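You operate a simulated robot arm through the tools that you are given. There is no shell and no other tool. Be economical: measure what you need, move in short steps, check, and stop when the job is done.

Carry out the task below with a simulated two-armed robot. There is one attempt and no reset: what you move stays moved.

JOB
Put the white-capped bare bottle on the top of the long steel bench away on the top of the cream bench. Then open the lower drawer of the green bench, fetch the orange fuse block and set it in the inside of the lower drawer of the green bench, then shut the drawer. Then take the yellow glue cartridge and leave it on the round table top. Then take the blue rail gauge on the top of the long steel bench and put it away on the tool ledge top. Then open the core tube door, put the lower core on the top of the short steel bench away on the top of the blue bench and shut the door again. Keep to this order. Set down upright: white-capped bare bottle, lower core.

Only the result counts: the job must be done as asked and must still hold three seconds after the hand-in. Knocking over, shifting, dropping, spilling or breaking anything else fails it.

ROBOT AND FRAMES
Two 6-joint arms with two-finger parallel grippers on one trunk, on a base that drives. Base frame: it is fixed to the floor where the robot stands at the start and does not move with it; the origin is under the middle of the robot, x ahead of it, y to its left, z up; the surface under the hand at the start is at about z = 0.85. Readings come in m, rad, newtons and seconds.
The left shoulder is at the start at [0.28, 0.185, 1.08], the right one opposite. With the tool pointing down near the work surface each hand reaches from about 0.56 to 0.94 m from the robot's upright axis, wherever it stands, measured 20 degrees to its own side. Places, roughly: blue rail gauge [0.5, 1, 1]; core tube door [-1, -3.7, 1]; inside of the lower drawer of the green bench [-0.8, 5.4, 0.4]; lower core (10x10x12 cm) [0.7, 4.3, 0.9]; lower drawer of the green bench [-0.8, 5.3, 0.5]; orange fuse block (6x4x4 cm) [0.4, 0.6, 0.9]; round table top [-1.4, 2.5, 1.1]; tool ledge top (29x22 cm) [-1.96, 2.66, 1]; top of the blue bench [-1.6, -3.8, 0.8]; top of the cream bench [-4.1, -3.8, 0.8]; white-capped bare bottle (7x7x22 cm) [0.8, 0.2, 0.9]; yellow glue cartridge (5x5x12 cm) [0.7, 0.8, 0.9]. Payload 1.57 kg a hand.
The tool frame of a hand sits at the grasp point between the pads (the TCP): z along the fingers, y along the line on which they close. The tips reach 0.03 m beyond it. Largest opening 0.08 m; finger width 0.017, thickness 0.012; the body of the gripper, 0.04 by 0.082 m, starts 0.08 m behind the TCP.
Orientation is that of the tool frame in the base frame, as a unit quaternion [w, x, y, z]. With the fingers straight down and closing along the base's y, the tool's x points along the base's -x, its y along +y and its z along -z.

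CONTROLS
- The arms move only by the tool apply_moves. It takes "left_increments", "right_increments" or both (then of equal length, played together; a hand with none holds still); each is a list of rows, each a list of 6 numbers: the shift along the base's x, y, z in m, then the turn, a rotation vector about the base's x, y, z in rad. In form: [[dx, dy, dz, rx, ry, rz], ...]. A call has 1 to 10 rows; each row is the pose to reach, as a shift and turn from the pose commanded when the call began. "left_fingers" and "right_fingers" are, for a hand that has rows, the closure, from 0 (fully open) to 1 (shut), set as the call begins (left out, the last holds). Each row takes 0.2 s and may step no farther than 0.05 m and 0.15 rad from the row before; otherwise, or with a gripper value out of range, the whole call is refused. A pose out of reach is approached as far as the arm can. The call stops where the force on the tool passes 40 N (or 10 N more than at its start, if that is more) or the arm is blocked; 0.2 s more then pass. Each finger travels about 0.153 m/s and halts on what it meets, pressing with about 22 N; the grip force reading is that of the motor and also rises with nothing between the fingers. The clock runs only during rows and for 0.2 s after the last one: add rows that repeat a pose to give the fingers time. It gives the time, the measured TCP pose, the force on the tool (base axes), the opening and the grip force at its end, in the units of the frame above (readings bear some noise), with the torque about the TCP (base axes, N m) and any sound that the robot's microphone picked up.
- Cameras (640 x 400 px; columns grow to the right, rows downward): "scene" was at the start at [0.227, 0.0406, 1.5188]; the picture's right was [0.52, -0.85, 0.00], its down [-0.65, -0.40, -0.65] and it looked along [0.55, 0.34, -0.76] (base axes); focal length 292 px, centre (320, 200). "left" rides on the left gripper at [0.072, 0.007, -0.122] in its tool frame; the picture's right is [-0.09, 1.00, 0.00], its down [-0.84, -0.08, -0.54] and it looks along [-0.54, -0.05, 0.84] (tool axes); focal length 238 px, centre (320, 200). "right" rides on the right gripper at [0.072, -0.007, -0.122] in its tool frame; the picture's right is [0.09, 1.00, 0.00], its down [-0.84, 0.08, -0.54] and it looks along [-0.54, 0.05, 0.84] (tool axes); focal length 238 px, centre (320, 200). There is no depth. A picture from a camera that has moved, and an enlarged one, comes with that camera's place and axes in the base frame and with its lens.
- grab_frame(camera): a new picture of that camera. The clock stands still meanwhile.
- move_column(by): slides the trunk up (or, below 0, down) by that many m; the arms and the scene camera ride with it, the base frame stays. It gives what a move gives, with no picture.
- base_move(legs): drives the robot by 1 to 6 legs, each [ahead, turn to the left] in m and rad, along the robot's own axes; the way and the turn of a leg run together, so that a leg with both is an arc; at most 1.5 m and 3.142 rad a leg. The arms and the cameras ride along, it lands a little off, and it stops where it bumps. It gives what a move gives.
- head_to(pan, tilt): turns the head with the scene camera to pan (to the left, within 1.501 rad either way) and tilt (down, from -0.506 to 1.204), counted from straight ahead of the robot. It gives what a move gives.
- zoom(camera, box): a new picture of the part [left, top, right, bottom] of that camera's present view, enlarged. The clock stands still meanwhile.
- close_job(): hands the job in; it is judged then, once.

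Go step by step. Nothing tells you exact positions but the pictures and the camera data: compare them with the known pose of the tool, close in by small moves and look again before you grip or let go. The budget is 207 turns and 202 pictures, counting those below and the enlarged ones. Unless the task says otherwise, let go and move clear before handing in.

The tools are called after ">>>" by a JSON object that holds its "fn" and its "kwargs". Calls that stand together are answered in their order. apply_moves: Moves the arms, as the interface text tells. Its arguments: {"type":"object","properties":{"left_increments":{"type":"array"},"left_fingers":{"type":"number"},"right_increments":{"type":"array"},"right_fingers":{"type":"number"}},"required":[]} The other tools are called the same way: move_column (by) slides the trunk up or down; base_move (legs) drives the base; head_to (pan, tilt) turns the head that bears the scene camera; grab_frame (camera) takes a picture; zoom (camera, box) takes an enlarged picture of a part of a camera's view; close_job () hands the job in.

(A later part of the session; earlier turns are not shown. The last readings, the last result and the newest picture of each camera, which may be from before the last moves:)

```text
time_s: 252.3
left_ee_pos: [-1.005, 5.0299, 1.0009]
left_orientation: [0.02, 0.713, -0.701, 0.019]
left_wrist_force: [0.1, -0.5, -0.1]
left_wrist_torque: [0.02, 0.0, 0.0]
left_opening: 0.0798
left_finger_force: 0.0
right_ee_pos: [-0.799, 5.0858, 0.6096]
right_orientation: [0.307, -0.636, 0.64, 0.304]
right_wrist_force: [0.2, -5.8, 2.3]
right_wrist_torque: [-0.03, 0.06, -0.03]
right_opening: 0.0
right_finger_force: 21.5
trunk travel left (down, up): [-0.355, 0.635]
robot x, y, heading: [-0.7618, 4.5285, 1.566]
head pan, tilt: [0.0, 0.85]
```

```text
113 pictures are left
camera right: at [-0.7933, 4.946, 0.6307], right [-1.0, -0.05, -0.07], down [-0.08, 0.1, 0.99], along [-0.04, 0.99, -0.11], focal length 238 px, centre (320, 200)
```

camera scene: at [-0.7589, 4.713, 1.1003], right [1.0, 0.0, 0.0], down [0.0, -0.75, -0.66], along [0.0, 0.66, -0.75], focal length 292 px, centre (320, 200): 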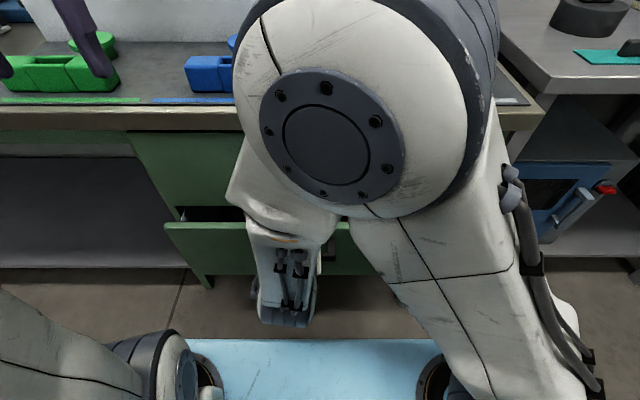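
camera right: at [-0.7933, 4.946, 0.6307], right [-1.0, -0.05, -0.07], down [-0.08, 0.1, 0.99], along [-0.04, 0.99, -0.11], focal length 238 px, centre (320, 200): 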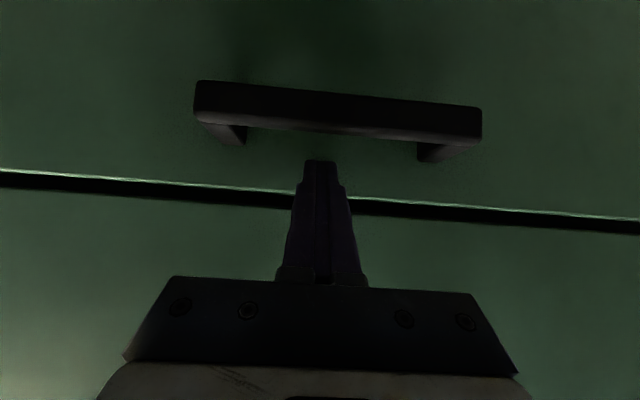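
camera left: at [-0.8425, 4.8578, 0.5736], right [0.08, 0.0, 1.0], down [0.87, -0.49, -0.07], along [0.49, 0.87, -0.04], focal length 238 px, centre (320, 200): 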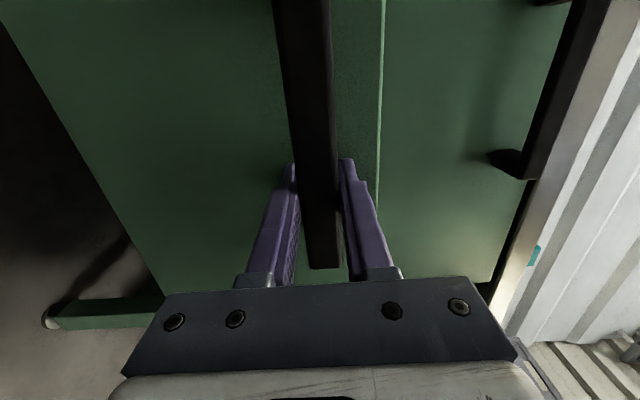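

Nearly shut. I push a final centimetre or so and look at the force.

>>> {"fn": "base_move", "kwargs": {"legs": [[0.015, 0]]}}

>>> {"fn": "grab_frame", "kwargs": {"camera": "right"}}

```text
time_s: 253.0
left_ee_pos: [-1.0049, 5.0348, 0.9997]
left_orientation: [0.02, 0.713, -0.701, 0.02]
left_wrist_force: [-0.4, 0.2, 0.0]
left_wrist_torque: [-0.01, 0.0, 0.01]
left_opening: 0.0803
left_finger_force: 0.0
right_ee_pos: [-0.7977, 5.0881, 0.6063]
right_orientation: [-0.302, 0.641, -0.638, -0.302]
right_wrist_force: [0.4, -2.8, 1.5]
right_wrist_torque: [-0.03, -0.07, 0.01]
right_opening: 0.0
right_finger_force: 21.0
trunk travel left (down, up): [-0.355, 0.635]
robot x, y, heading: [-0.7594, 4.5296, 1.572]
head pan, tilt: [0.0, 0.85]
stopped in leg 1: the force on the tool passed its limit at 68 N (the readings are from after the stop); the commanded pose is now the measured one
```

```text
112 pictures are left
camera right: at [-0.7923, 4.9464, 0.6301], right [-1.0, -0.06, -0.07], down [-0.08, 0.11, 0.99], along [-0.05, 0.99, -0.12], focal length 238 px, centre (320, 200)
```

right: 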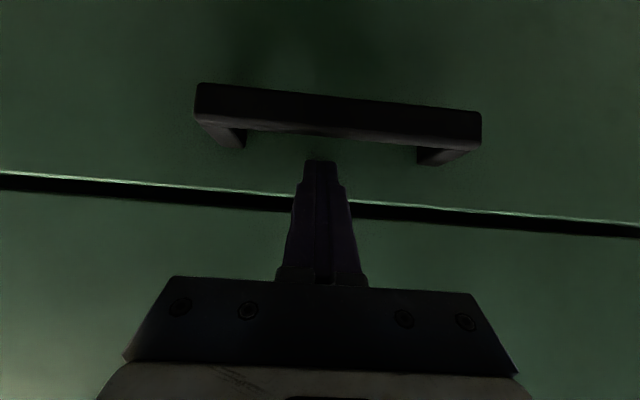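

The force peaked at the stop: the drawer is shut. I back away and set the right tool pointing down again.

>>> {"fn": "base_move", "kwargs": {"legs": [[-0.5, 0]]}}

>>> {"fn": "apply_moves", "kwargs": {"right_increments": [[0.02, 0, 0.03, -0.14, 0, 0], [0.04, 0, 0.06, -0.28, 0, 0], [0.07, 0.01, 0.09, -0.42, 0, 0], [0.1, 0.01, 0.12, -0.56, 0, 0], [0.13, 0.01, 0.15, -0.7, 0, 0], [0.16, 0.01, 0.18, -0.84, 0, 0], [0.19, 0.01, 0.2, -0.9, 0, 0], [0.22, 0.01, 0.22, -0.9, 0, 0], [0.24, 0.01, 0.24, -0.9, 0, 0]], "right_fingers": 0}}

>>> {"fn": "move_column", "kwargs": {"by": 0.4}}

>>> {"fn": "grab_frame", "kwargs": {"camera": "scene"}}

```text
time_s: 256.0
left_ee_pos: [-1.0045, 4.5372, 0.9996]
left_orientation: [0.021, 0.713, -0.701, 0.02]
left_wrist_force: [-0.7, -0.6, -0.9]
left_wrist_torque: [-0.01, 0.01, -0.03]
left_opening: 0.0799
left_finger_force: 0.1
right_ee_pos: [-0.7986, 4.5881, 0.608]
right_orientation: [0.304, -0.639, 0.64, 0.3]
right_wrist_force: [0.6, 0.5, -0.6]
right_wrist_torque: [0.01, -0.02, 0.03]
right_opening: 0.0002
right_finger_force: 21.2
trunk travel left (down, up): [-0.355, 0.635]
robot x, y, heading: [-0.7633, 4.0311, 1.565]
head pan, tilt: [0.0, 0.85]
```

```text
time_s: 258.0
left_ee_pos: [-1.0049, 4.5371, 0.9984]
left_orientation: [0.021, 0.712, -0.701, 0.019]
left_wrist_force: [-0.1, -0.2, -0.2]
left_wrist_torque: [0.01, -0.06, -0.03]
left_opening: 0.08
left_finger_force: 0.0
right_ee_pos: [-0.5587, 4.5994, 0.8486]
right_orientation: [-0.004, -0.707, 0.707, -0.007]
right_wrist_force: [0.4, 0.1, 0.2]
right_wrist_torque: [-0.01, 0.04, 0.0]
right_opening: 0.0798
right_finger_force: 0.0
right hand out of reach, approached as far as the arm can: row 1
trunk travel left (down, up): [-0.355, 0.635]
robot x, y, heading: [-0.7605, 4.0309, 1.566]
head pan, tilt: [0.0, 0.85]
```

```text
time_s: 261.8
left_ee_pos: [-1.0046, 4.5361, 1.3998]
left_orientation: [0.02, 0.712, -0.701, 0.02]
left_wrist_force: [-0.3, 0.2, 0.2]
left_wrist_torque: [-0.01, 0.02, 0.05]
left_opening: 0.08
left_finger_force: 0.1
right_ee_pos: [-0.5583, 4.5989, 1.2477]
right_orientation: [0.005, 0.708, -0.706, 0.007]
right_wrist_force: [-0.7, -0.2, 0.9]
right_wrist_torque: [-0.02, 0.0, -0.02]
right_opening: 0.0802
right_finger_force: 0.1
trunk travel left (down, up): [-0.755, 0.235]
robot x, y, heading: [-0.764, 4.0259, 1.566]
head pan, tilt: [0.0, 0.85]
```

```text
111 pictures are left
camera scene: at [-0.7599, 4.2691, 1.5002], right [1.0, -0.01, 0.0], down [0.0, -0.75, -0.66], along [0.0, 0.66, -0.75], focal length 292 px, centre (320, 200)
```

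scene: 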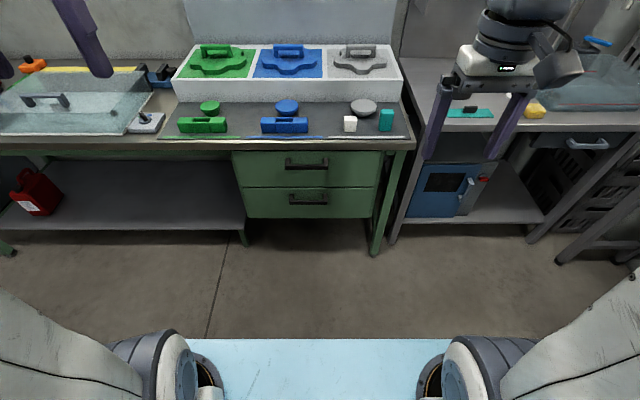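

Drawer is visibly shut. Next is the yellow glue cartridge; I drive back to the long bench.

>>> {"fn": "base_move", "kwargs": {"legs": [[0, -2.905], [1.13, 0], [0, -0.232], [1.0, 0], [0.95, 0], [0, 1.571]]}}

>>> {"fn": "head_to", "kwargs": {"pan": 0, "tilt": 0.7}}

>>> {"fn": "grab_frame", "kwargs": {"camera": "scene"}}

>>> {"fn": "zoom", "kwargs": {"camera": "scene", "box": [220, 90, 460, 240]}}

```text
time_s: 288.1
left_ee_pos: [0.1326, 1.3005, 1.4004]
left_orientation: [-0.028, -0.035, 0.999, -0.001]
left_wrist_force: [0.0, 0.1, -0.3]
left_wrist_torque: [-0.03, -0.02, 0.02]
left_opening: 0.0799
left_finger_force: 0.0
right_ee_pos: [0.2185, 0.8572, 1.2481]
right_orientation: [-0.009, -0.029, 1.0, -0.002]
right_wrist_force: [0.7, 0.8, 0.6]
right_wrist_torque: [-0.02, 0.01, 0.01]
right_opening: 0.0803
right_finger_force: 0.1
trunk travel left (down, up): [-0.755, 0.235]
robot x, y, heading: [-0.3612, 1.0304, 0.053]
head pan, tilt: [0.0, 0.85]
```

```text
time_s: 288.8
left_ee_pos: [0.1316, 1.2992, 1.3999]
left_orientation: [-0.029, -0.035, 0.999, -0.001]
left_wrist_force: [0.3, 0.2, 0.1]
left_wrist_torque: [0.01, -0.01, 0.0]
left_opening: 0.0799
left_finger_force: 0.0
right_ee_pos: [0.2191, 0.8571, 1.2475]
right_orientation: [-0.008, -0.029, 1.0, -0.001]
right_wrist_force: [0.1, 0.5, -0.5]
right_wrist_torque: [0.0, -0.02, -0.01]
right_opening: 0.0799
right_finger_force: 0.0
trunk travel left (down, up): [-0.755, 0.235]
robot x, y, heading: [-0.3615, 1.0265, 0.05]
head pan, tilt: [0.0, 0.7]
```

```text
110 pictures are left
camera scene: at [-0.114, 1.0411, 1.5125], right [0.05, -1.0, 0.0], down [-0.64, -0.03, -0.76], along [0.76, 0.04, -0.64], focal length 292 px, centre (320, 200)
```

scene: 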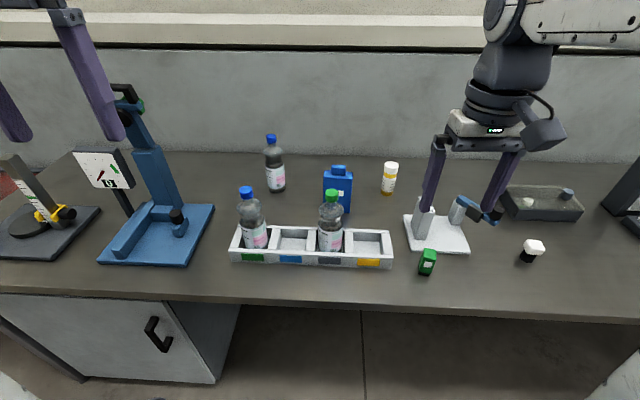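

```text
2.67 times, centred on (340, 165) of scene
camera zoom: at [-0.114, 1.0411, 1.5125], right [0.05, -1.0, 0.0], down [-0.64, -0.03, -0.76], along [0.76, 0.04, -0.64], focal length 778 px, centre (267, 293)
```

zoom: 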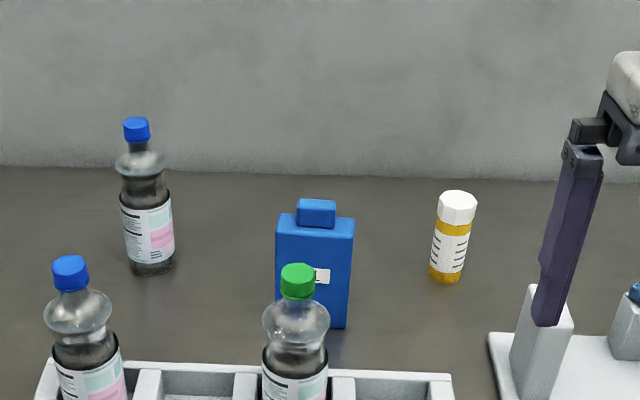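

The cartridge is at about [0.72, 0.843], top ≈0.975. I drive 0.3 m closer and look with the right wrist camera.

>>> {"fn": "base_move", "kwargs": {"legs": [[0, -0.05], [0.3, 0]]}}

>>> {"fn": "grab_frame", "kwargs": {"camera": "right"}}

>>> {"fn": "grab_frame", "kwargs": {"camera": "scene"}}

```text
time_s: 291.3
left_ee_pos: [0.4446, 1.2764, 1.4003]
left_orientation: [-0.029, -0.012, 1.0, 0.0]
left_wrist_force: [0.2, 0.1, 0.0]
left_wrist_torque: [0.0, -0.01, 0.01]
left_opening: 0.08
left_finger_force: 0.1
right_ee_pos: [0.5111, 0.8306, 1.2469]
right_orientation: [-0.008, -0.005, 1.0, -0.001]
right_wrist_force: [0.2, -1.1, -0.5]
right_wrist_torque: [0.0, -0.01, 0.01]
right_opening: 0.0798
right_finger_force: 0.0
trunk travel left (down, up): [-0.755, 0.235]
robot x, y, heading: [-0.0596, 1.0284, 0.001]
head pan, tilt: [0.0, 0.7]
```

```text
108 pictures are left
camera right: at [0.4405, 0.8229, 1.3714], right [-0.1, 0.99, 0.0], down [0.85, 0.09, 0.53], along [0.52, 0.05, -0.85], focal length 238 px, centre (320, 200)
```

right: 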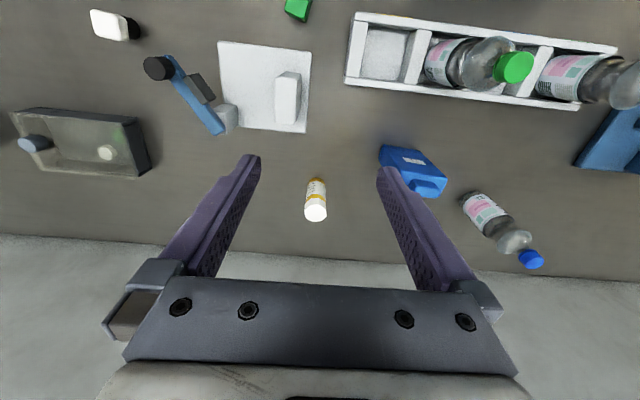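

```text
107 pictures are left
camera scene: at [0.1875, 1.03, 1.5126], right [0.0, -1.0, 0.0], down [-0.64, 0.0, -0.77], along [0.77, 0.0, -0.64], focal length 292 px, centre (320, 200)
```

scene: 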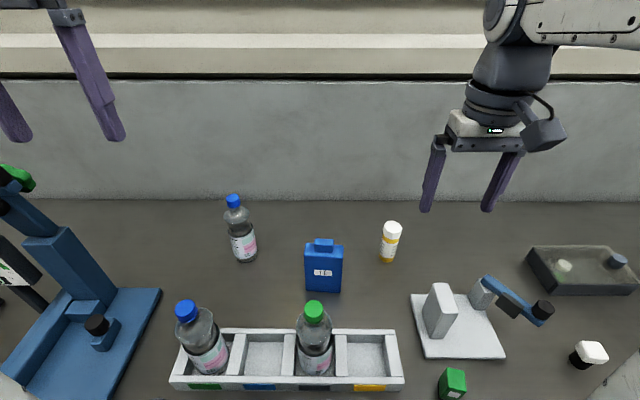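

I zoom in on the blue labelled block and the fixture to identify the "blue rail gauge".

>>> {"fn": "zoom", "kwargs": {"camera": "scene", "box": [280, 210, 430, 310]}}

>>> {"fn": "zoom", "kwargs": {"camera": "scene", "box": [400, 250, 580, 370]}}

```text
4.00 times, centred on (355, 260) of scene
camera zoom: at [0.1875, 1.03, 1.5126], right [0.0, -1.0, 0.0], down [-0.64, 0.0, -0.77], along [0.77, 0.0, -0.64], focal length 1166 px, centre (180, -40)
```

zoom: 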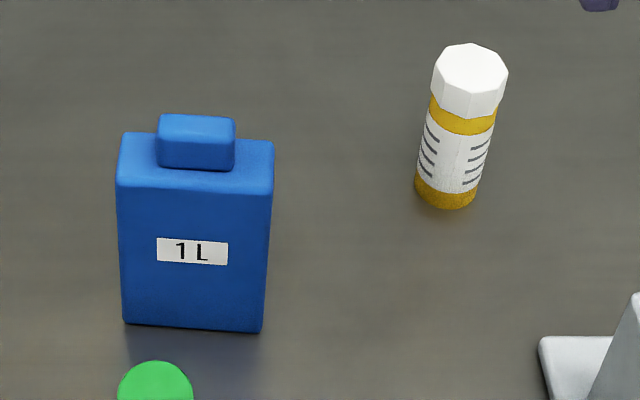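

```text
3.33 times, centred on (490, 310) of scene
camera zoom: at [0.1875, 1.03, 1.5126], right [0.0, -1.0, 0.0], down [-0.64, 0.0, -0.77], along [0.77, 0.0, -0.64], focal length 972 px, centre (-247, -167)
```

zoom: 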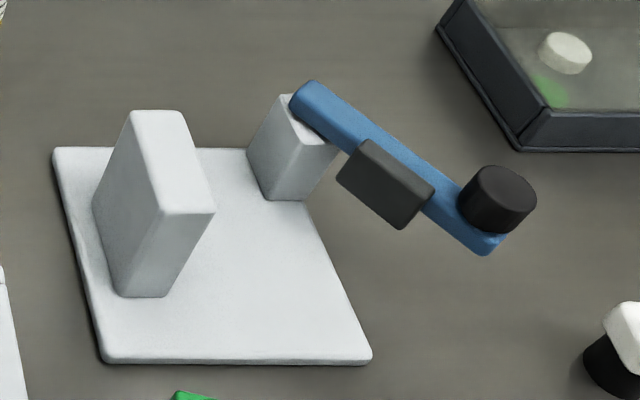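

The "1 L" blue block is the blue rail gauge. First the cartridge at [0.718, 0.84]: I move the right hand above it.

>>> {"fn": "apply_moves", "kwargs": {"right_increments": [[0.04, 0.002, -0.01, 0, 0, 0], [0.08, 0.004, -0.03, 0, 0, 0], [0.12, 0.006, -0.05, 0, 0, 0], [0.155, 0.008, -0.08, 0, 0, 0], [0.18, 0.009, -0.12, 0, 0, 0], [0.204, 0.009, -0.16, 0, 0, 0], [0.204, 0.009, -0.18, 0, 0, 0], [0.204, 0.009, -0.18, 0, 0, 0]]}}

>>> {"fn": "grab_frame", "kwargs": {"camera": "right"}}

>>> {"fn": "zoom", "kwargs": {"camera": "scene", "box": [320, 180, 480, 280]}}

```text
time_s: 293.1
left_ee_pos: [0.4455, 1.2764, 1.4004]
left_orientation: [-0.029, -0.012, 1.0, 0.0]
left_wrist_force: [0.2, -0.1, 0.2]
left_wrist_torque: [0.0, 0.01, 0.0]
left_opening: 0.0801
left_finger_force: 0.0
right_ee_pos: [0.7149, 0.8402, 1.0671]
right_orientation: [-0.009, -0.005, 1.0, -0.002]
right_wrist_force: [-0.1, 0.1, 0.5]
right_wrist_torque: [0.03, -0.03, 0.0]
right_opening: 0.08
right_finger_force: 0.0
trunk travel left (down, up): [-0.755, 0.235]
robot x, y, heading: [-0.0588, 1.0288, 0.008]
head pan, tilt: [0.0, 0.7]
```

```text
104 pictures are left
camera right: at [0.644, 0.8327, 1.1903], right [-0.1, 0.99, 0.0], down [0.85, 0.09, 0.53], along [0.52, 0.05, -0.85], focal length 238 px, centre (320, 200)
```

right: 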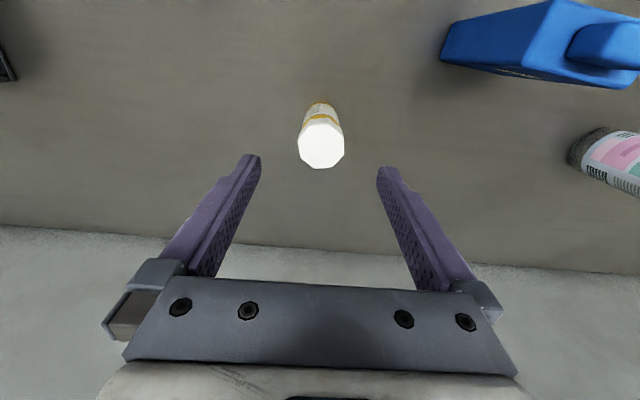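

```text
4.00 times, centred on (400, 230) of scene
camera zoom: at [0.1879, 1.03, 1.5125], right [0.0, -1.0, 0.0], down [-0.64, 0.0, -0.76], along [0.76, 0.0, -0.64], focal length 1166 px, centre (0, 80)
```

zoom: 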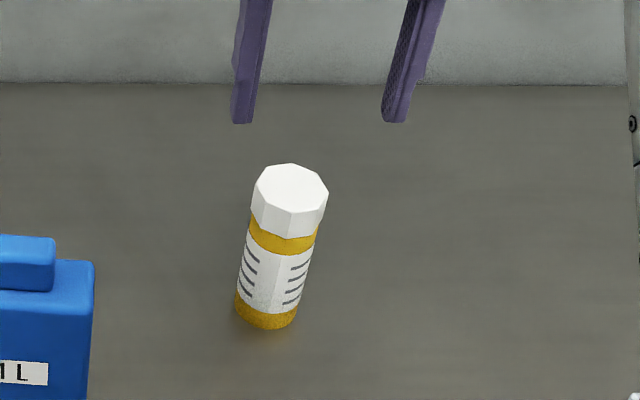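

Centred at [0.716, 0.840]. I descend to 0.93 and grip.

>>> {"fn": "apply_moves", "kwargs": {"right_increments": [[0.001, 0, -0.04, 0, 0, 0], [0.001, 0, -0.08, 0, 0, 0], [0.001, 0, -0.115, 0, 0, 0], [0.001, 0, -0.137, 0, 0, 0], [0.001, 0, -0.137, 0, 0, 0]]}}

>>> {"fn": "apply_moves", "kwargs": {"right_increments": [[0, 0, 0, 0, 0, 0], [0, 0, 0, 0, 0, 0], [0, 0, 0, 0, 0, 0]], "right_fingers": 1}}

>>> {"fn": "grab_frame", "kwargs": {"camera": "right"}}

```text
time_s: 294.3
left_ee_pos: [0.444, 1.2768, 1.4004]
left_orientation: [-0.029, -0.012, 1.0, 0.0]
left_wrist_force: [-0.6, -1.2, 0.1]
left_wrist_torque: [0.01, 0.01, -0.01]
left_opening: 0.0802
left_finger_force: 0.1
right_ee_pos: [0.7162, 0.839, 0.9321]
right_orientation: [-0.009, -0.005, 1.0, -0.002]
right_wrist_force: [-0.2, 0.0, -0.5]
right_wrist_torque: [-0.01, -0.02, 0.01]
right_opening: 0.0799
right_finger_force: 0.0
trunk travel left (down, up): [-0.755, 0.235]
robot x, y, heading: [-0.0556, 1.0299, 0.004]
head pan, tilt: [0.0, 0.7]
```

```text
time_s: 295.1
left_ee_pos: [0.4459, 1.2778, 1.4009]
left_orientation: [-0.029, -0.013, 0.999, -0.001]
left_wrist_force: [0.2, -0.3, -0.1]
left_wrist_torque: [-0.04, -0.02, 0.01]
left_opening: 0.0799
left_finger_force: 0.0
right_ee_pos: [0.7149, 0.8397, 0.9314]
right_orientation: [-0.009, -0.005, 1.0, -0.001]
right_wrist_force: [-0.7, 0.2, 0.0]
right_wrist_torque: [0.06, -0.02, 0.03]
right_opening: 0.0449
right_finger_force: 22.2
trunk travel left (down, up): [-0.755, 0.235]
robot x, y, heading: [-0.0586, 1.0317, 0.001]
head pan, tilt: [0.0, 0.7]
```

```text
102 pictures are left
camera right: at [0.6449, 0.8319, 1.0555], right [-0.1, 0.99, 0.0], down [0.85, 0.09, 0.53], along [0.52, 0.05, -0.85], focal length 238 px, centre (320, 200)
```

right: 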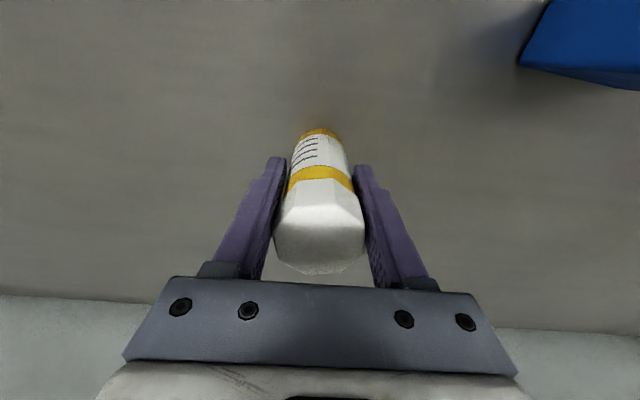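

Gripped. I lift up and retract, then back off the bench.

>>> {"fn": "apply_moves", "kwargs": {"right_increments": [[0, 0, 0.03, 0, 0, 0], [0, 0, 0.075, 0, 0, 0], [0, 0, 0.12, 0, 0, 0], [0, 0, 0.165, 0, 0, 0], [0, 0, 0.21, 0, 0, 0], [-0.02, 0, 0.25, 0, 0, 0], [-0.05, 0, 0.28, 0, 0, 0], [-0.09, 0, 0.3, 0, 0, 0], [-0.13, 0, 0.31, 0, 0, 0], [-0.17, 0, 0.32, 0, 0, 0]]}}

>>> {"fn": "base_move", "kwargs": {"legs": [[-0.5, 0], [0, 1.571]]}}

>>> {"fn": "head_to", "kwargs": {"pan": 0.6, "tilt": 0.4}}

>>> {"fn": "grab_frame", "kwargs": {"camera": "scene"}}

```text
time_s: 297.3
left_ee_pos: [0.4458, 1.2762, 1.3994]
left_orientation: [-0.029, -0.012, 1.0, 0.001]
left_wrist_force: [0.8, 0.2, 0.4]
left_wrist_torque: [0.01, 0.01, 0.01]
left_opening: 0.0802
left_finger_force: 0.0
right_ee_pos: [0.5456, 0.8397, 1.2504]
right_orientation: [-0.009, -0.006, 1.0, -0.002]
right_wrist_force: [0.5, 0.5, -1.8]
right_wrist_torque: [-0.02, 0.02, 0.01]
right_opening: 0.045
right_finger_force: 22.4
trunk travel left (down, up): [-0.755, 0.235]
robot x, y, heading: [-0.0592, 1.0283, 0.003]
head pan, tilt: [0.0, 0.7]
```

```text
time_s: 303.9
left_ee_pos: [-0.7794, 1.5378, 1.3999]
left_orientation: [0.021, 0.708, -0.706, 0.021]
left_wrist_force: [0.5, -0.5, -0.4]
left_wrist_torque: [-0.02, 0.02, -0.02]
left_opening: 0.0799
left_finger_force: 0.0
right_ee_pos: [-0.3398, 1.6287, 1.2507]
right_orientation: [-0.005, -0.703, 0.711, -0.008]
right_wrist_force: [-0.5, 0.8, -2.0]
right_wrist_torque: [-0.02, 0.0, 0.02]
right_opening: 0.045
right_finger_force: 21.6
trunk travel left (down, up): [-0.755, 0.235]
robot x, y, heading: [-0.5407, 1.0285, 1.553]
head pan, tilt: [0.0, 0.7]
```

```text
time_s: 304.9
left_ee_pos: [-0.7805, 1.538, 1.4001]
left_orientation: [0.021, 0.708, -0.706, 0.019]
left_wrist_force: [-0.5, -0.2, 0.5]
left_wrist_torque: [-0.01, -0.01, 0.01]
left_opening: 0.0801
left_finger_force: 0.1
right_ee_pos: [-0.3399, 1.6296, 1.2514]
right_orientation: [-0.005, -0.704, 0.71, -0.009]
right_wrist_force: [-0.1, 0.5, -2.1]
right_wrist_torque: [0.0, -0.02, -0.01]
right_opening: 0.0446
right_finger_force: 22.1
trunk travel left (down, up): [-0.755, 0.235]
robot x, y, heading: [-0.5407, 1.0288, 1.553]
head pan, tilt: [0.6, 0.4]
```

```text
101 pictures are left
camera scene: at [-0.589, 1.266, 1.5393], right [0.83, 0.55, 0.0], down [0.21, -0.33, -0.92], along [-0.51, 0.77, -0.39], focal length 292 px, centre (320, 200)
```

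scene: 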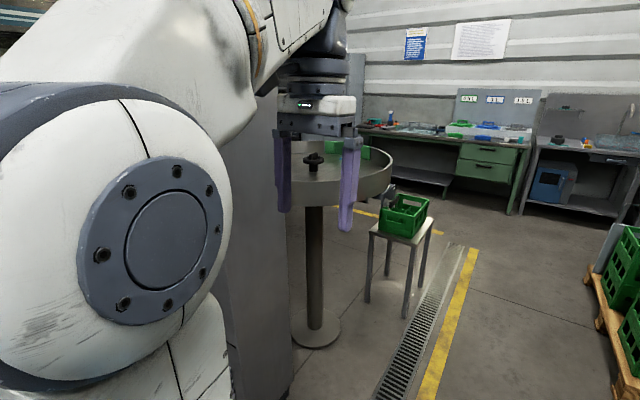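

The round table is centred near [-1.4, 2.47], radius ≈0.4. I raise the trunk, drive alongside and turn west to face it.

>>> {"fn": "move_column", "kwargs": {"by": 0.15}}

>>> {"fn": "base_move", "kwargs": {"legs": [[0, -0.03], [1.3, 0], [0, 1.62]]}}

>>> {"fn": "head_to", "kwargs": {"pan": 0, "tilt": 0.6}}

>>> {"fn": "grab_frame", "kwargs": {"camera": "scene"}}

```text
time_s: 306.7
left_ee_pos: [-0.7796, 1.5364, 1.549]
left_orientation: [0.021, 0.708, -0.706, 0.021]
left_wrist_force: [-0.4, -0.4, -0.6]
left_wrist_torque: [-0.01, 0.0, 0.05]
left_opening: 0.0801
left_finger_force: 0.0
right_ee_pos: [-0.3395, 1.6286, 1.4016]
right_orientation: [-0.006, -0.704, 0.71, -0.007]
right_wrist_force: [-0.8, 0.8, -2.2]
right_wrist_torque: [0.04, -0.01, 0.01]
right_opening: 0.045
right_finger_force: 22.4
trunk travel left (down, up): [-0.905, 0.085]
robot x, y, heading: [-0.5445, 1.0301, 1.552]
head pan, tilt: [0.6, 0.4]
```

```text
time_s: 317.4
left_ee_pos: [-0.9843, 2.0635, 1.5509]
left_orientation: [0.001, 0.999, 0.012, 0.03]
left_wrist_force: [-0.1, -0.1, -0.3]
left_wrist_torque: [-0.04, 0.03, -0.02]
left_opening: 0.0798
left_finger_force: 0.1
right_ee_pos: [-1.0844, 2.5017, 1.4032]
right_orientation: [-0.001, 1.0, 0.004, 0.008]
right_wrist_force: [0.0, -0.4, -2.0]
right_wrist_torque: [-0.04, -0.01, 0.0]
right_opening: 0.0445
right_finger_force: 22.4
trunk travel left (down, up): [-0.905, 0.085]
robot x, y, heading: [-0.4824, 2.3123, -3.141]
head pan, tilt: [0.6, 0.4]
```

```text
time_s: 318.4
left_ee_pos: [-0.9872, 2.0641, 1.55]
left_orientation: [0.0, 0.999, 0.012, 0.03]
left_wrist_force: [-0.3, -1.2, 0.3]
left_wrist_torque: [0.01, 0.0, -0.04]
left_opening: 0.0798
left_finger_force: 0.1
right_ee_pos: [-1.0871, 2.502, 1.4002]
right_orientation: [-0.002, 1.0, 0.005, 0.011]
right_wrist_force: [-1.1, 0.9, -1.3]
right_wrist_torque: [0.0, -0.05, 0.01]
right_opening: 0.0443
right_finger_force: 21.8
trunk travel left (down, up): [-0.905, 0.085]
robot x, y, heading: [-0.4786, 2.3095, -3.135]
head pan, tilt: [0.0, 0.6]
```

```text
100 pictures are left
camera scene: at [-0.723, 2.3102, 1.673], right [0.0, 1.0, 0.0], down [0.56, 0.0, -0.83], along [-0.83, 0.0, -0.56], focal length 292 px, centre (320, 200)
```

scene: 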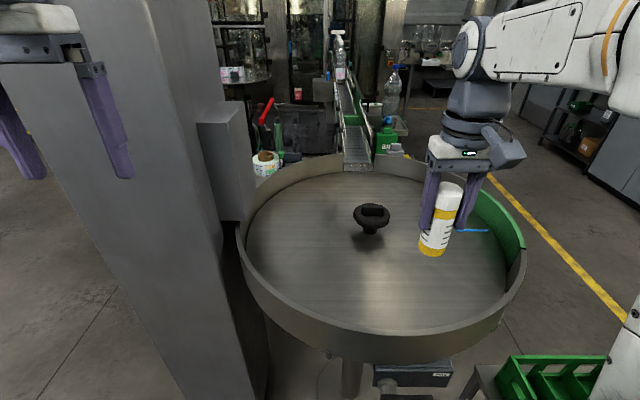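

Free area near the front of the table at about [-1.21, 2.5]. I move there and lower.

>>> {"fn": "apply_moves", "kwargs": {"right_increments": [[-0.04, 0, 0, 0, 0, 0], [-0.08, 0, -0.01, 0, 0, 0], [-0.12, 0, -0.03, 0, 0, 0], [-0.125, 0, -0.07, 0, 0, 0], [-0.125, 0, -0.11, 0, 0, 0], [-0.125, 0, -0.15, 0, 0, 0], [-0.125, 0, -0.18, 0, 0, 0], [-0.125, 0, -0.18, 0, 0, 0]]}}

>>> {"fn": "grab_frame", "kwargs": {"camera": "scene"}}

>>> {"fn": "grab_frame", "kwargs": {"camera": "right"}}

```text
time_s: 320.2
left_ee_pos: [-0.9875, 2.0634, 1.5492]
left_orientation: [0.001, 1.0, 0.01, 0.03]
left_wrist_force: [-0.5, -0.5, -0.1]
left_wrist_torque: [0.0, 0.01, 0.03]
left_opening: 0.08
left_finger_force: 0.0
right_ee_pos: [-1.2131, 2.5002, 1.2202]
right_orientation: [-0.003, 1.0, 0.005, 0.009]
right_wrist_force: [-1.0, 0.1, -2.1]
right_wrist_torque: [0.02, -0.05, 0.0]
right_opening: 0.0445
right_finger_force: 22.2
trunk travel left (down, up): [-0.905, 0.085]
robot x, y, heading: [-0.4799, 2.3129, -3.141]
head pan, tilt: [0.0, 0.6]
```

```text
99 pictures are left
camera scene: at [-0.7231, 2.3103, 1.673], right [0.0, 1.0, 0.0], down [0.56, 0.0, -0.83], along [-0.83, 0.0, -0.56], focal length 292 px, centre (320, 200)
```

scene: 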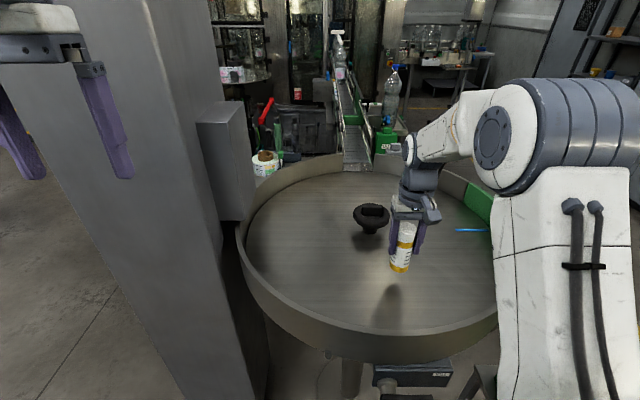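

```text
98 pictures are left
camera right: at [-1.1449, 2.5072, 1.3443], right [0.1, -0.99, 0.0], down [-0.85, -0.09, 0.53], along [-0.52, -0.05, -0.85], focal length 238 px, centre (320, 200)
```

right: 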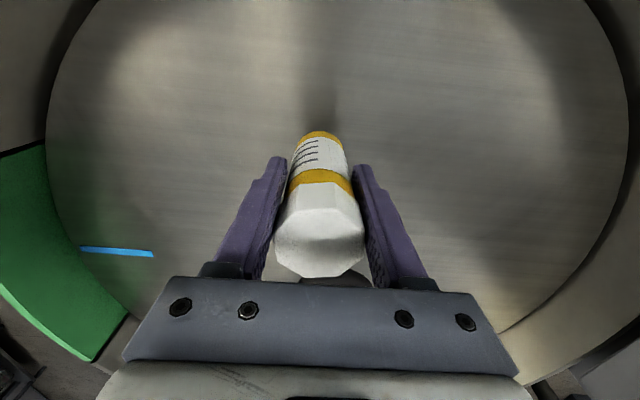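

The spot is clear. I lower gently until contact.

>>> {"fn": "apply_moves", "kwargs": {"right_increments": [[0, 0, -0.03, 0, 0, 0], [0, 0, -0.05, 0, 0, 0], [0, 0, -0.062, 0, 0, 0], [0, 0, -0.072, 0, 0, 0], [0, 0, -0.08, 0, 0, 0], [0, 0, -0.088, 0, 0, 0], [0, 0, -0.096, 0, 0, 0], [0, 0, -0.104, 0, 0, 0], [0, 0, -0.112, 0, 0, 0], [0, 0, -0.12, 0, 0, 0]]}}

>>> {"fn": "grab_frame", "kwargs": {"camera": "right"}}

```text
time_s: 321.5
left_ee_pos: [-0.9903, 2.0635, 1.5498]
left_orientation: [0.0, 0.999, 0.01, 0.031]
left_wrist_force: [-0.2, 0.7, -0.7]
left_wrist_torque: [0.0, -0.01, 0.0]
left_opening: 0.0798
left_finger_force: 0.0
right_ee_pos: [-1.2155, 2.5004, 1.1447]
right_orientation: [-0.002, 1.0, 0.004, 0.005]
right_wrist_force: [2.8, 1.1, 25.6]
right_wrist_torque: [-0.49, -0.15, 0.07]
right_opening: 0.0436
right_finger_force: 22.6
trunk travel left (down, up): [-0.905, 0.085]
robot x, y, heading: [-0.4788, 2.3118, -3.138]
head pan, tilt: [0.0, 0.6]
stopped in row 6 (right hand): the force on the tool passed its limit at 45 N (the readings are from after the stop); the commanded pose is now the measured one
```

```text
97 pictures are left
camera right: at [-1.1481, 2.5073, 1.2698], right [0.1, -0.99, 0.0], down [-0.84, -0.09, 0.53], along [-0.53, -0.05, -0.85], focal length 238 px, centre (320, 200)
```

right: 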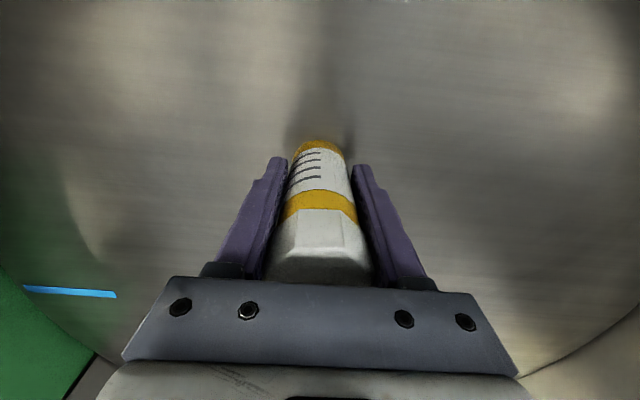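

It is on the table (it slipped up a little in the grip). I relieve, release and lift off.

>>> {"fn": "apply_moves", "kwargs": {"right_increments": [[0, 0, 0.003, 0, 0, 0], [0, 0, 0.003, 0, 0, 0]]}}

>>> {"fn": "apply_moves", "kwargs": {"right_increments": [[0, 0, 0, 0, 0, 0], [0, 0, 0, 0, 0, 0], [0, 0, 0, 0, 0, 0], [0, 0, 0.03, 0, 0, 0], [0, 0, 0.07, 0, 0, 0], [0, 0, 0.11, 0, 0, 0], [0, 0, 0.15, 0, 0, 0], [0.02, 0, 0.19, 0, 0, 0], [0.06, 0, 0.22, 0, 0, 0], [0.1, 0, 0.24, 0, 0, 0]], "right_fingers": 0}}

>>> {"fn": "grab_frame", "kwargs": {"camera": "scene"}}

```text
time_s: 322.1
left_ee_pos: [-0.9916, 2.0629, 1.5494]
left_orientation: [0.0, 0.999, 0.011, 0.03]
left_wrist_force: [-0.2, 1.0, 0.1]
left_wrist_torque: [-0.03, 0.01, 0.03]
left_opening: 0.08
left_finger_force: 0.1
right_ee_pos: [-1.2151, 2.5012, 1.1466]
right_orientation: [-0.002, 1.0, 0.004, 0.008]
right_wrist_force: [-2.7, -0.4, 12.7]
right_wrist_torque: [-0.27, 0.37, -0.06]
right_opening: 0.0436
right_finger_force: 22.5
trunk travel left (down, up): [-0.905, 0.085]
robot x, y, heading: [-0.4828, 2.3125, -3.139]
head pan, tilt: [0.0, 0.6]
```

```text
time_s: 324.3
left_ee_pos: [-0.9917, 2.0646, 1.5492]
left_orientation: [0.0, 0.999, 0.012, 0.031]
left_wrist_force: [-1.0, -0.7, -0.1]
left_wrist_torque: [-0.01, -0.03, -0.01]
left_opening: 0.0802
left_finger_force: 0.1
right_ee_pos: [-1.1137, 2.5004, 1.387]
right_orientation: [-0.002, 1.0, 0.005, 0.008]
right_wrist_force: [-0.2, -0.9, -0.8]
right_wrist_torque: [0.0, 0.01, -0.01]
right_opening: 0.08
right_finger_force: 0.0
trunk travel left (down, up): [-0.905, 0.085]
robot x, y, heading: [-0.4797, 2.3071, -3.139]
head pan, tilt: [0.0, 0.6]
```

```text
96 pictures are left
camera scene: at [-0.7229, 2.3102, 1.673], right [0.0, 1.0, 0.0], down [0.56, 0.0, -0.83], along [-0.83, 0.0, -0.56], focal length 292 px, centre (320, 200)
```

scene: 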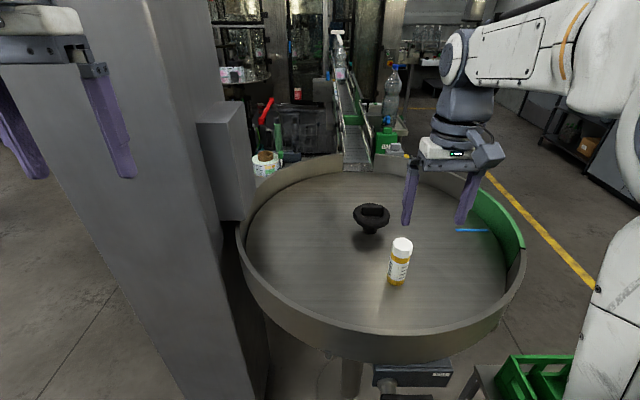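

The cartridge stands on the round table. While here, I zoom on the tool ledge area beyond the table.

>>> {"fn": "zoom", "kwargs": {"camera": "scene", "box": [310, 60, 470, 180]}}

>>> {"fn": "grab_frame", "kwargs": {"camera": "right"}}

```text
3.33 times, centred on (390, 120) of scene
camera zoom: at [-0.7229, 2.3102, 1.673], right [0.0, 1.0, 0.0], down [0.56, 0.0, -0.83], along [-0.83, 0.0, -0.56], focal length 972 px, centre (87, 467)
```

zoom: 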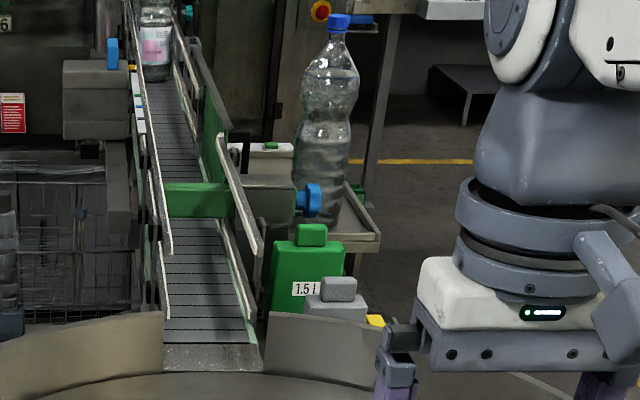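

```text
94 pictures are left
camera right: at [-1.0459, 2.5059, 1.5112], right [0.1, -0.99, 0.0], down [-0.85, -0.09, 0.53], along [-0.52, -0.05, -0.85], focal length 238 px, centre (320, 200)
```

right: 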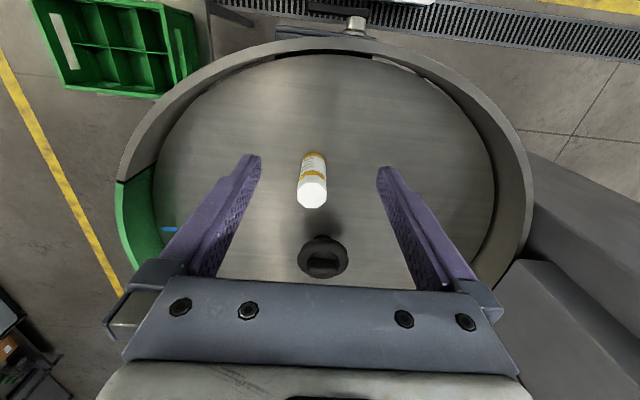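

The ledge holds similar blocks (green "1.5 L", grey), confirming the blue "1 L" block is the gauge. I drive back to the bench in front of it.

>>> {"fn": "base_move", "kwargs": {"legs": [[0, 1.568], [0.75, 0], [0.76, 0], [0, 1.571]]}}

>>> {"fn": "head_to", "kwargs": {"pan": 0.2, "tilt": 0.7}}

>>> {"fn": "grab_frame", "kwargs": {"camera": "scene"}}

```text
time_s: 339.7
left_ee_pos: [0.0394, 1.093, 1.5466]
left_orientation: [-0.032, -0.038, 0.999, -0.001]
left_wrist_force: [-0.9, 0.0, 0.8]
left_wrist_torque: [0.0, 0.02, -0.01]
left_opening: 0.0799
left_finger_force: 0.0
right_ee_pos: [0.1863, 0.6644, 1.3856]
right_orientation: [-0.009, -0.033, 0.999, -0.002]
right_wrist_force: [-0.2, -0.2, 0.0]
right_wrist_torque: [0.03, -0.03, -0.05]
right_opening: 0.0802
right_finger_force: 0.0
trunk travel left (down, up): [-0.905, 0.085]
robot x, y, heading: [-0.46, 0.8168, 0.056]
head pan, tilt: [0.0, 0.6]
```

```text
time_s: 340.5
left_ee_pos: [0.0396, 1.0926, 1.5472]
left_orientation: [-0.031, -0.038, 0.999, -0.001]
left_wrist_force: [0.2, 0.9, 0.2]
left_wrist_torque: [-0.03, 0.02, -0.01]
left_opening: 0.0799
left_finger_force: 0.0
right_ee_pos: [0.1869, 0.6629, 1.385]
right_orientation: [-0.01, -0.031, 0.999, -0.002]
right_wrist_force: [-0.3, -0.4, 0.1]
right_wrist_torque: [-0.01, 0.02, 0.0]
right_opening: 0.0798
right_finger_force: 0.1
trunk travel left (down, up): [-0.905, 0.085]
robot x, y, heading: [-0.4602, 0.8131, 0.058]
head pan, tilt: [0.201, 0.7]
```

```text
93 pictures are left
camera scene: at [-0.2147, 0.848, 1.6626], right [0.25, -0.97, 0.0], down [-0.62, -0.16, -0.77], along [0.74, 0.2, -0.64], focal length 292 px, centre (320, 200)
```

scene: 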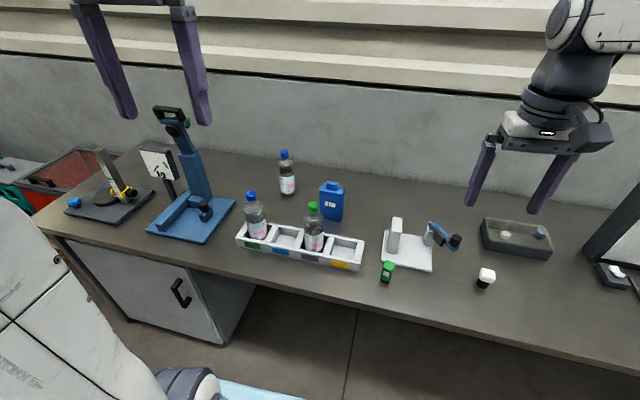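

I close in 0.36 m, lower the trunk 0.12 m and start turning the left tool so it closes along x.

>>> {"fn": "base_move", "kwargs": {"legs": [[0, -0.058], [0.36, 0]]}}

>>> {"fn": "move_column", "kwargs": {"by": -0.12}}

>>> {"fn": "apply_moves", "kwargs": {"left_increments": [[0.02, 0, -0.01, 0, 0, 0.145], [0.04, 0, -0.02, 0, 0, 0.29], [0.06, 0, -0.03, 0, 0, 0.435], [0.08, 0, -0.04, 0, 0, 0.58], [0.1, 0, -0.05, 0, 0, 0.725], [0.12, 0, -0.06, 0, 0, 0.87], [0.14, 0, -0.07, 0, 0, 1.015], [0.15, 0, -0.08, 0, 0, 1.16], [0.15, 0, -0.09, 0, 0, 1.305], [0.15, 0, -0.1, 0, 0, 1.45]]}}

>>> {"fn": "grab_frame", "kwargs": {"camera": "left"}}

>>> {"fn": "grab_frame", "kwargs": {"camera": "scene"}}

```text
time_s: 343.2
left_ee_pos: [0.4206, 1.0617, 1.5475]
left_orientation: [-0.032, -0.008, 0.999, 0.0]
left_wrist_force: [0.4, 0.5, 0.0]
left_wrist_torque: [0.01, 0.01, -0.02]
left_opening: 0.0801
left_finger_force: 0.2
right_ee_pos: [0.5417, 0.6244, 1.3863]
right_orientation: [-0.009, -0.002, 1.0, -0.001]
right_wrist_force: [0.4, -0.7, 0.2]
right_wrist_torque: [0.02, -0.01, -0.03]
right_opening: 0.0801
right_finger_force: 0.0
trunk travel left (down, up): [-0.905, 0.085]
robot x, y, heading: [-0.0936, 0.821, 0.002]
head pan, tilt: [0.201, 0.7]
```

```text
time_s: 344.7
left_ee_pos: [0.4197, 1.0613, 1.4271]
left_orientation: [-0.032, -0.009, 0.999, 0.0]
left_wrist_force: [-0.3, -0.2, 0.6]
left_wrist_torque: [0.01, 0.02, 0.0]
left_opening: 0.0802
left_finger_force: 0.0
right_ee_pos: [0.5417, 0.6237, 1.2644]
right_orientation: [-0.009, -0.003, 1.0, -0.001]
right_wrist_force: [-1.0, 0.5, -0.3]
right_wrist_torque: [0.04, 0.02, -0.03]
right_opening: 0.0801
right_finger_force: 0.1
trunk travel left (down, up): [-0.785, 0.205]
robot x, y, heading: [-0.0917, 0.8158, -0.0]
head pan, tilt: [0.201, 0.7]
```

```text
time_s: 346.9
left_ee_pos: [0.5705, 1.0615, 1.3263]
left_orientation: [-0.023, -0.67, 0.741, -0.02]
left_wrist_force: [0.5, 0.0, 0.3]
left_wrist_torque: [-0.04, 0.0, 0.0]
left_opening: 0.0799
left_finger_force: 0.1
right_ee_pos: [0.542, 0.623, 1.2643]
right_orientation: [-0.009, -0.001, 1.0, -0.002]
right_wrist_force: [0.8, 0.3, 0.0]
right_wrist_torque: [-0.01, 0.02, 0.0]
right_opening: 0.0799
right_finger_force: 0.2
trunk travel left (down, up): [-0.785, 0.205]
robot x, y, heading: [-0.0895, 0.8143, -0.005]
head pan, tilt: [0.201, 0.7]
```

```text
92 pictures are left
camera left: at [0.5568, 0.9979, 1.454], right [-0.98, 0.19, -0.01], down [0.16, 0.86, 0.49], along [0.1, 0.48, -0.87], focal length 238 px, centre (320, 200)
```

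left: 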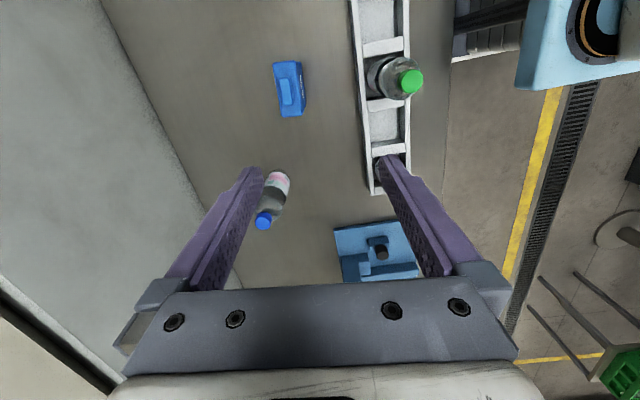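

```text
91 pictures are left
camera scene: at [0.1523, 0.833, 1.5425], right [0.2, -0.98, 0.0], down [-0.63, -0.13, -0.76], along [0.75, 0.15, -0.64], focal length 292 px, centre (320, 200)
```

scene: 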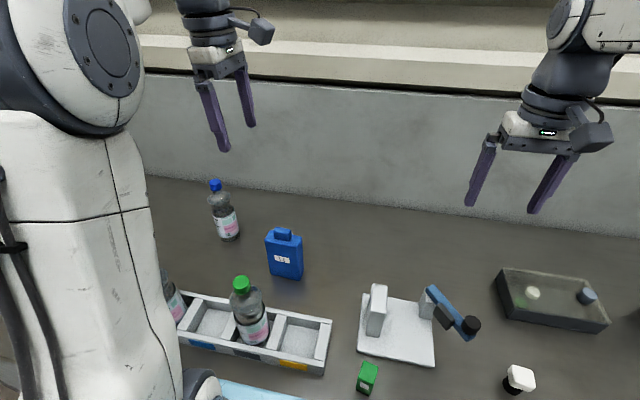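

The gauge is at about [0.626, 1.019], long side along y. I complete the yaw, fix a small tilt, and come down above it.

>>> {"fn": "apply_moves", "kwargs": {"left_increments": [[0.02, -0.015, -0.03, 0.02, 0, 0.06], [0.04, -0.03, -0.06, 0.04, -0.003, 0.13], [0.056, -0.042, -0.09, 0.06, -0.007, 0.13], [0.056, -0.042, -0.13, 0.06, -0.007, 0.13], [0.056, -0.042, -0.165, 0.06, -0.007, 0.13], [0.056, -0.042, -0.165, 0.06, -0.007, 0.13]]}}

>>> {"fn": "grab_frame", "kwargs": {"camera": "left"}}

>>> {"fn": "zoom", "kwargs": {"camera": "scene", "box": [180, 130, 380, 300]}}

```text
time_s: 348.3
left_ee_pos: [0.626, 1.0199, 1.1646]
left_orientation: [0.0, 0.716, -0.698, 0.003]
left_wrist_force: [-0.3, -0.5, 0.6]
left_wrist_torque: [-0.04, 0.0, -0.01]
left_opening: 0.0801
left_finger_force: 0.1
right_ee_pos: [0.5419, 0.624, 1.2649]
right_orientation: [-0.01, -0.002, 1.0, -0.002]
right_wrist_force: [0.4, -0.4, -1.1]
right_wrist_torque: [-0.01, 0.05, 0.05]
right_opening: 0.0801
right_finger_force: 0.1
trunk travel left (down, up): [-0.785, 0.205]
robot x, y, heading: [-0.0919, 0.8139, 0.002]
head pan, tilt: [0.201, 0.7]
```

```text
90 pictures are left
camera left: at [0.6206, 0.9474, 1.2873], right [-1.0, 0.07, 0.0], down [0.05, 0.84, 0.54], along [0.04, 0.54, -0.84], focal length 238 px, centre (320, 200)
```

left: 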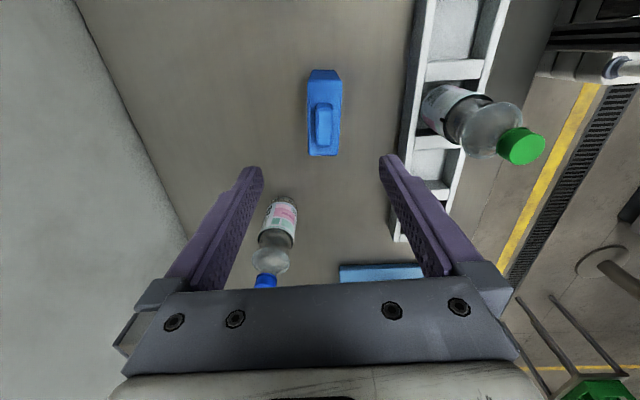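

```text
2.35 times, centred on (280, 215) of scene
camera zoom: at [0.1525, 0.833, 1.5425], right [0.2, -0.98, 0.0], down [-0.63, -0.13, -0.76], along [0.75, 0.15, -0.64], focal length 686 px, centre (414, 165)
```

zoom: 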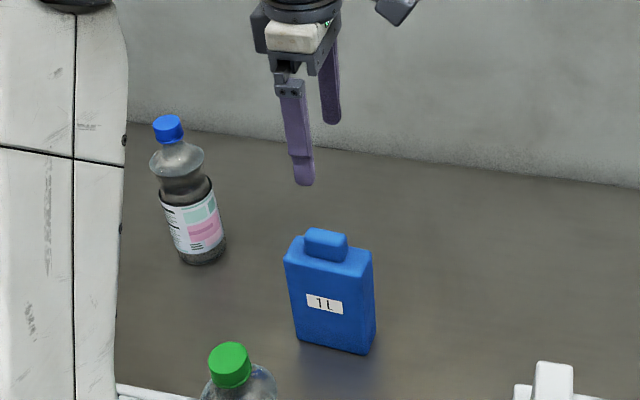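

Well centred. I descend 0.195 m and grip the body of the gauge.

>>> {"fn": "apply_moves", "kwargs": {"left_increments": [[-0.003, 0, -0.04, 0, 0, 0], [-0.003, 0, -0.08, 0, 0, 0], [-0.003, 0, -0.12, 0, 0, 0], [-0.003, 0, -0.16, 0, 0, 0], [-0.003, 0, -0.185, 0, 0, 0], [-0.003, 0, -0.195, 0, 0, 0], [-0.003, 0, -0.195, 0, 0, 0]]}}

>>> {"fn": "apply_moves", "kwargs": {"left_increments": [[0, 0, 0, 0, 0, 0], [0, 0, 0, 0, 0, 0], [0, 0, 0, 0, 0, 0], [0, 0, 0, 0, 0, 0]], "left_fingers": 1}}

>>> {"fn": "grab_frame", "kwargs": {"camera": "left"}}

>>> {"fn": "zoom", "kwargs": {"camera": "scene", "box": [180, 130, 380, 300]}}

```text
time_s: 349.9
left_ee_pos: [0.6255, 1.0196, 0.9667]
left_orientation: [0.0, 0.717, -0.697, 0.003]
left_wrist_force: [-1.1, 0.7, 0.2]
left_wrist_torque: [-0.03, -0.03, 0.01]
left_opening: 0.0797
left_finger_force: 0.1
right_ee_pos: [0.5409, 0.624, 1.2654]
right_orientation: [-0.01, -0.002, 1.0, -0.002]
right_wrist_force: [0.2, 0.0, 0.1]
right_wrist_torque: [0.01, 0.0, -0.03]
right_opening: 0.0797
right_finger_force: 0.1
trunk travel left (down, up): [-0.785, 0.205]
robot x, y, heading: [-0.0898, 0.8138, -0.001]
head pan, tilt: [0.201, 0.7]
```

```text
time_s: 350.9
left_ee_pos: [0.6247, 1.019, 0.9667]
left_orientation: [0.001, 0.717, -0.697, 0.003]
left_wrist_force: [-0.9, -0.2, 0.3]
left_wrist_torque: [-0.1, 0.12, -0.02]
left_opening: 0.0413
left_finger_force: 22.3
right_ee_pos: [0.5414, 0.6244, 1.2648]
right_orientation: [-0.01, -0.002, 1.0, -0.002]
right_wrist_force: [0.0, 0.7, 0.4]
right_wrist_torque: [-0.01, 0.0, 0.0]
right_opening: 0.0798
right_finger_force: 0.0
trunk travel left (down, up): [-0.785, 0.205]
robot x, y, heading: [-0.0915, 0.8162, -0.003]
head pan, tilt: [0.201, 0.7]
```

```text
88 pictures are left
camera left: at [0.6187, 0.9476, 1.0899], right [-1.0, 0.07, 0.0], down [0.05, 0.84, 0.54], along [0.04, 0.54, -0.84], focal length 238 px, centre (320, 200)
```

left: 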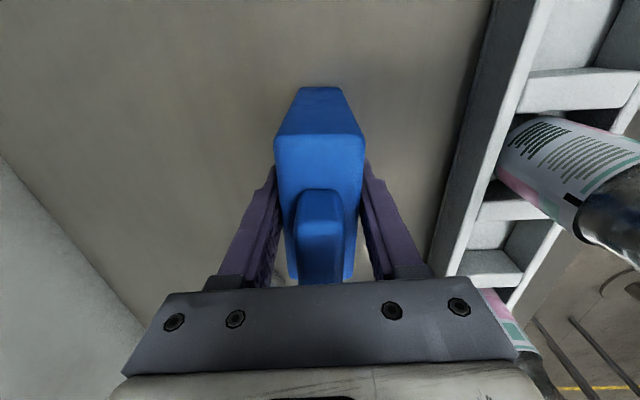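

```text
2.35 times, centred on (280, 215) of scene
camera zoom: at [0.1524, 0.833, 1.5425], right [0.2, -0.98, 0.0], down [-0.63, -0.13, -0.76], along [0.75, 0.15, -0.64], focal length 686 px, centre (414, 165)
```

zoom: 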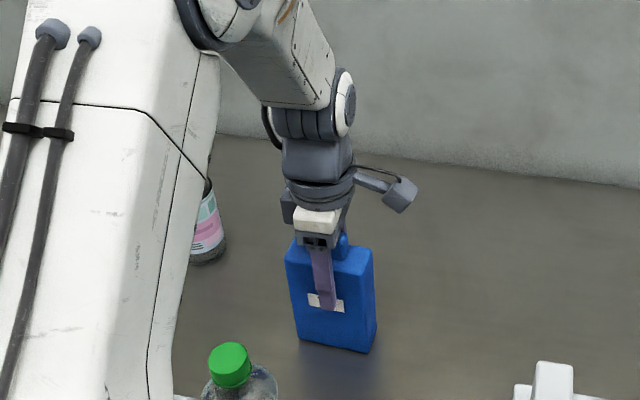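

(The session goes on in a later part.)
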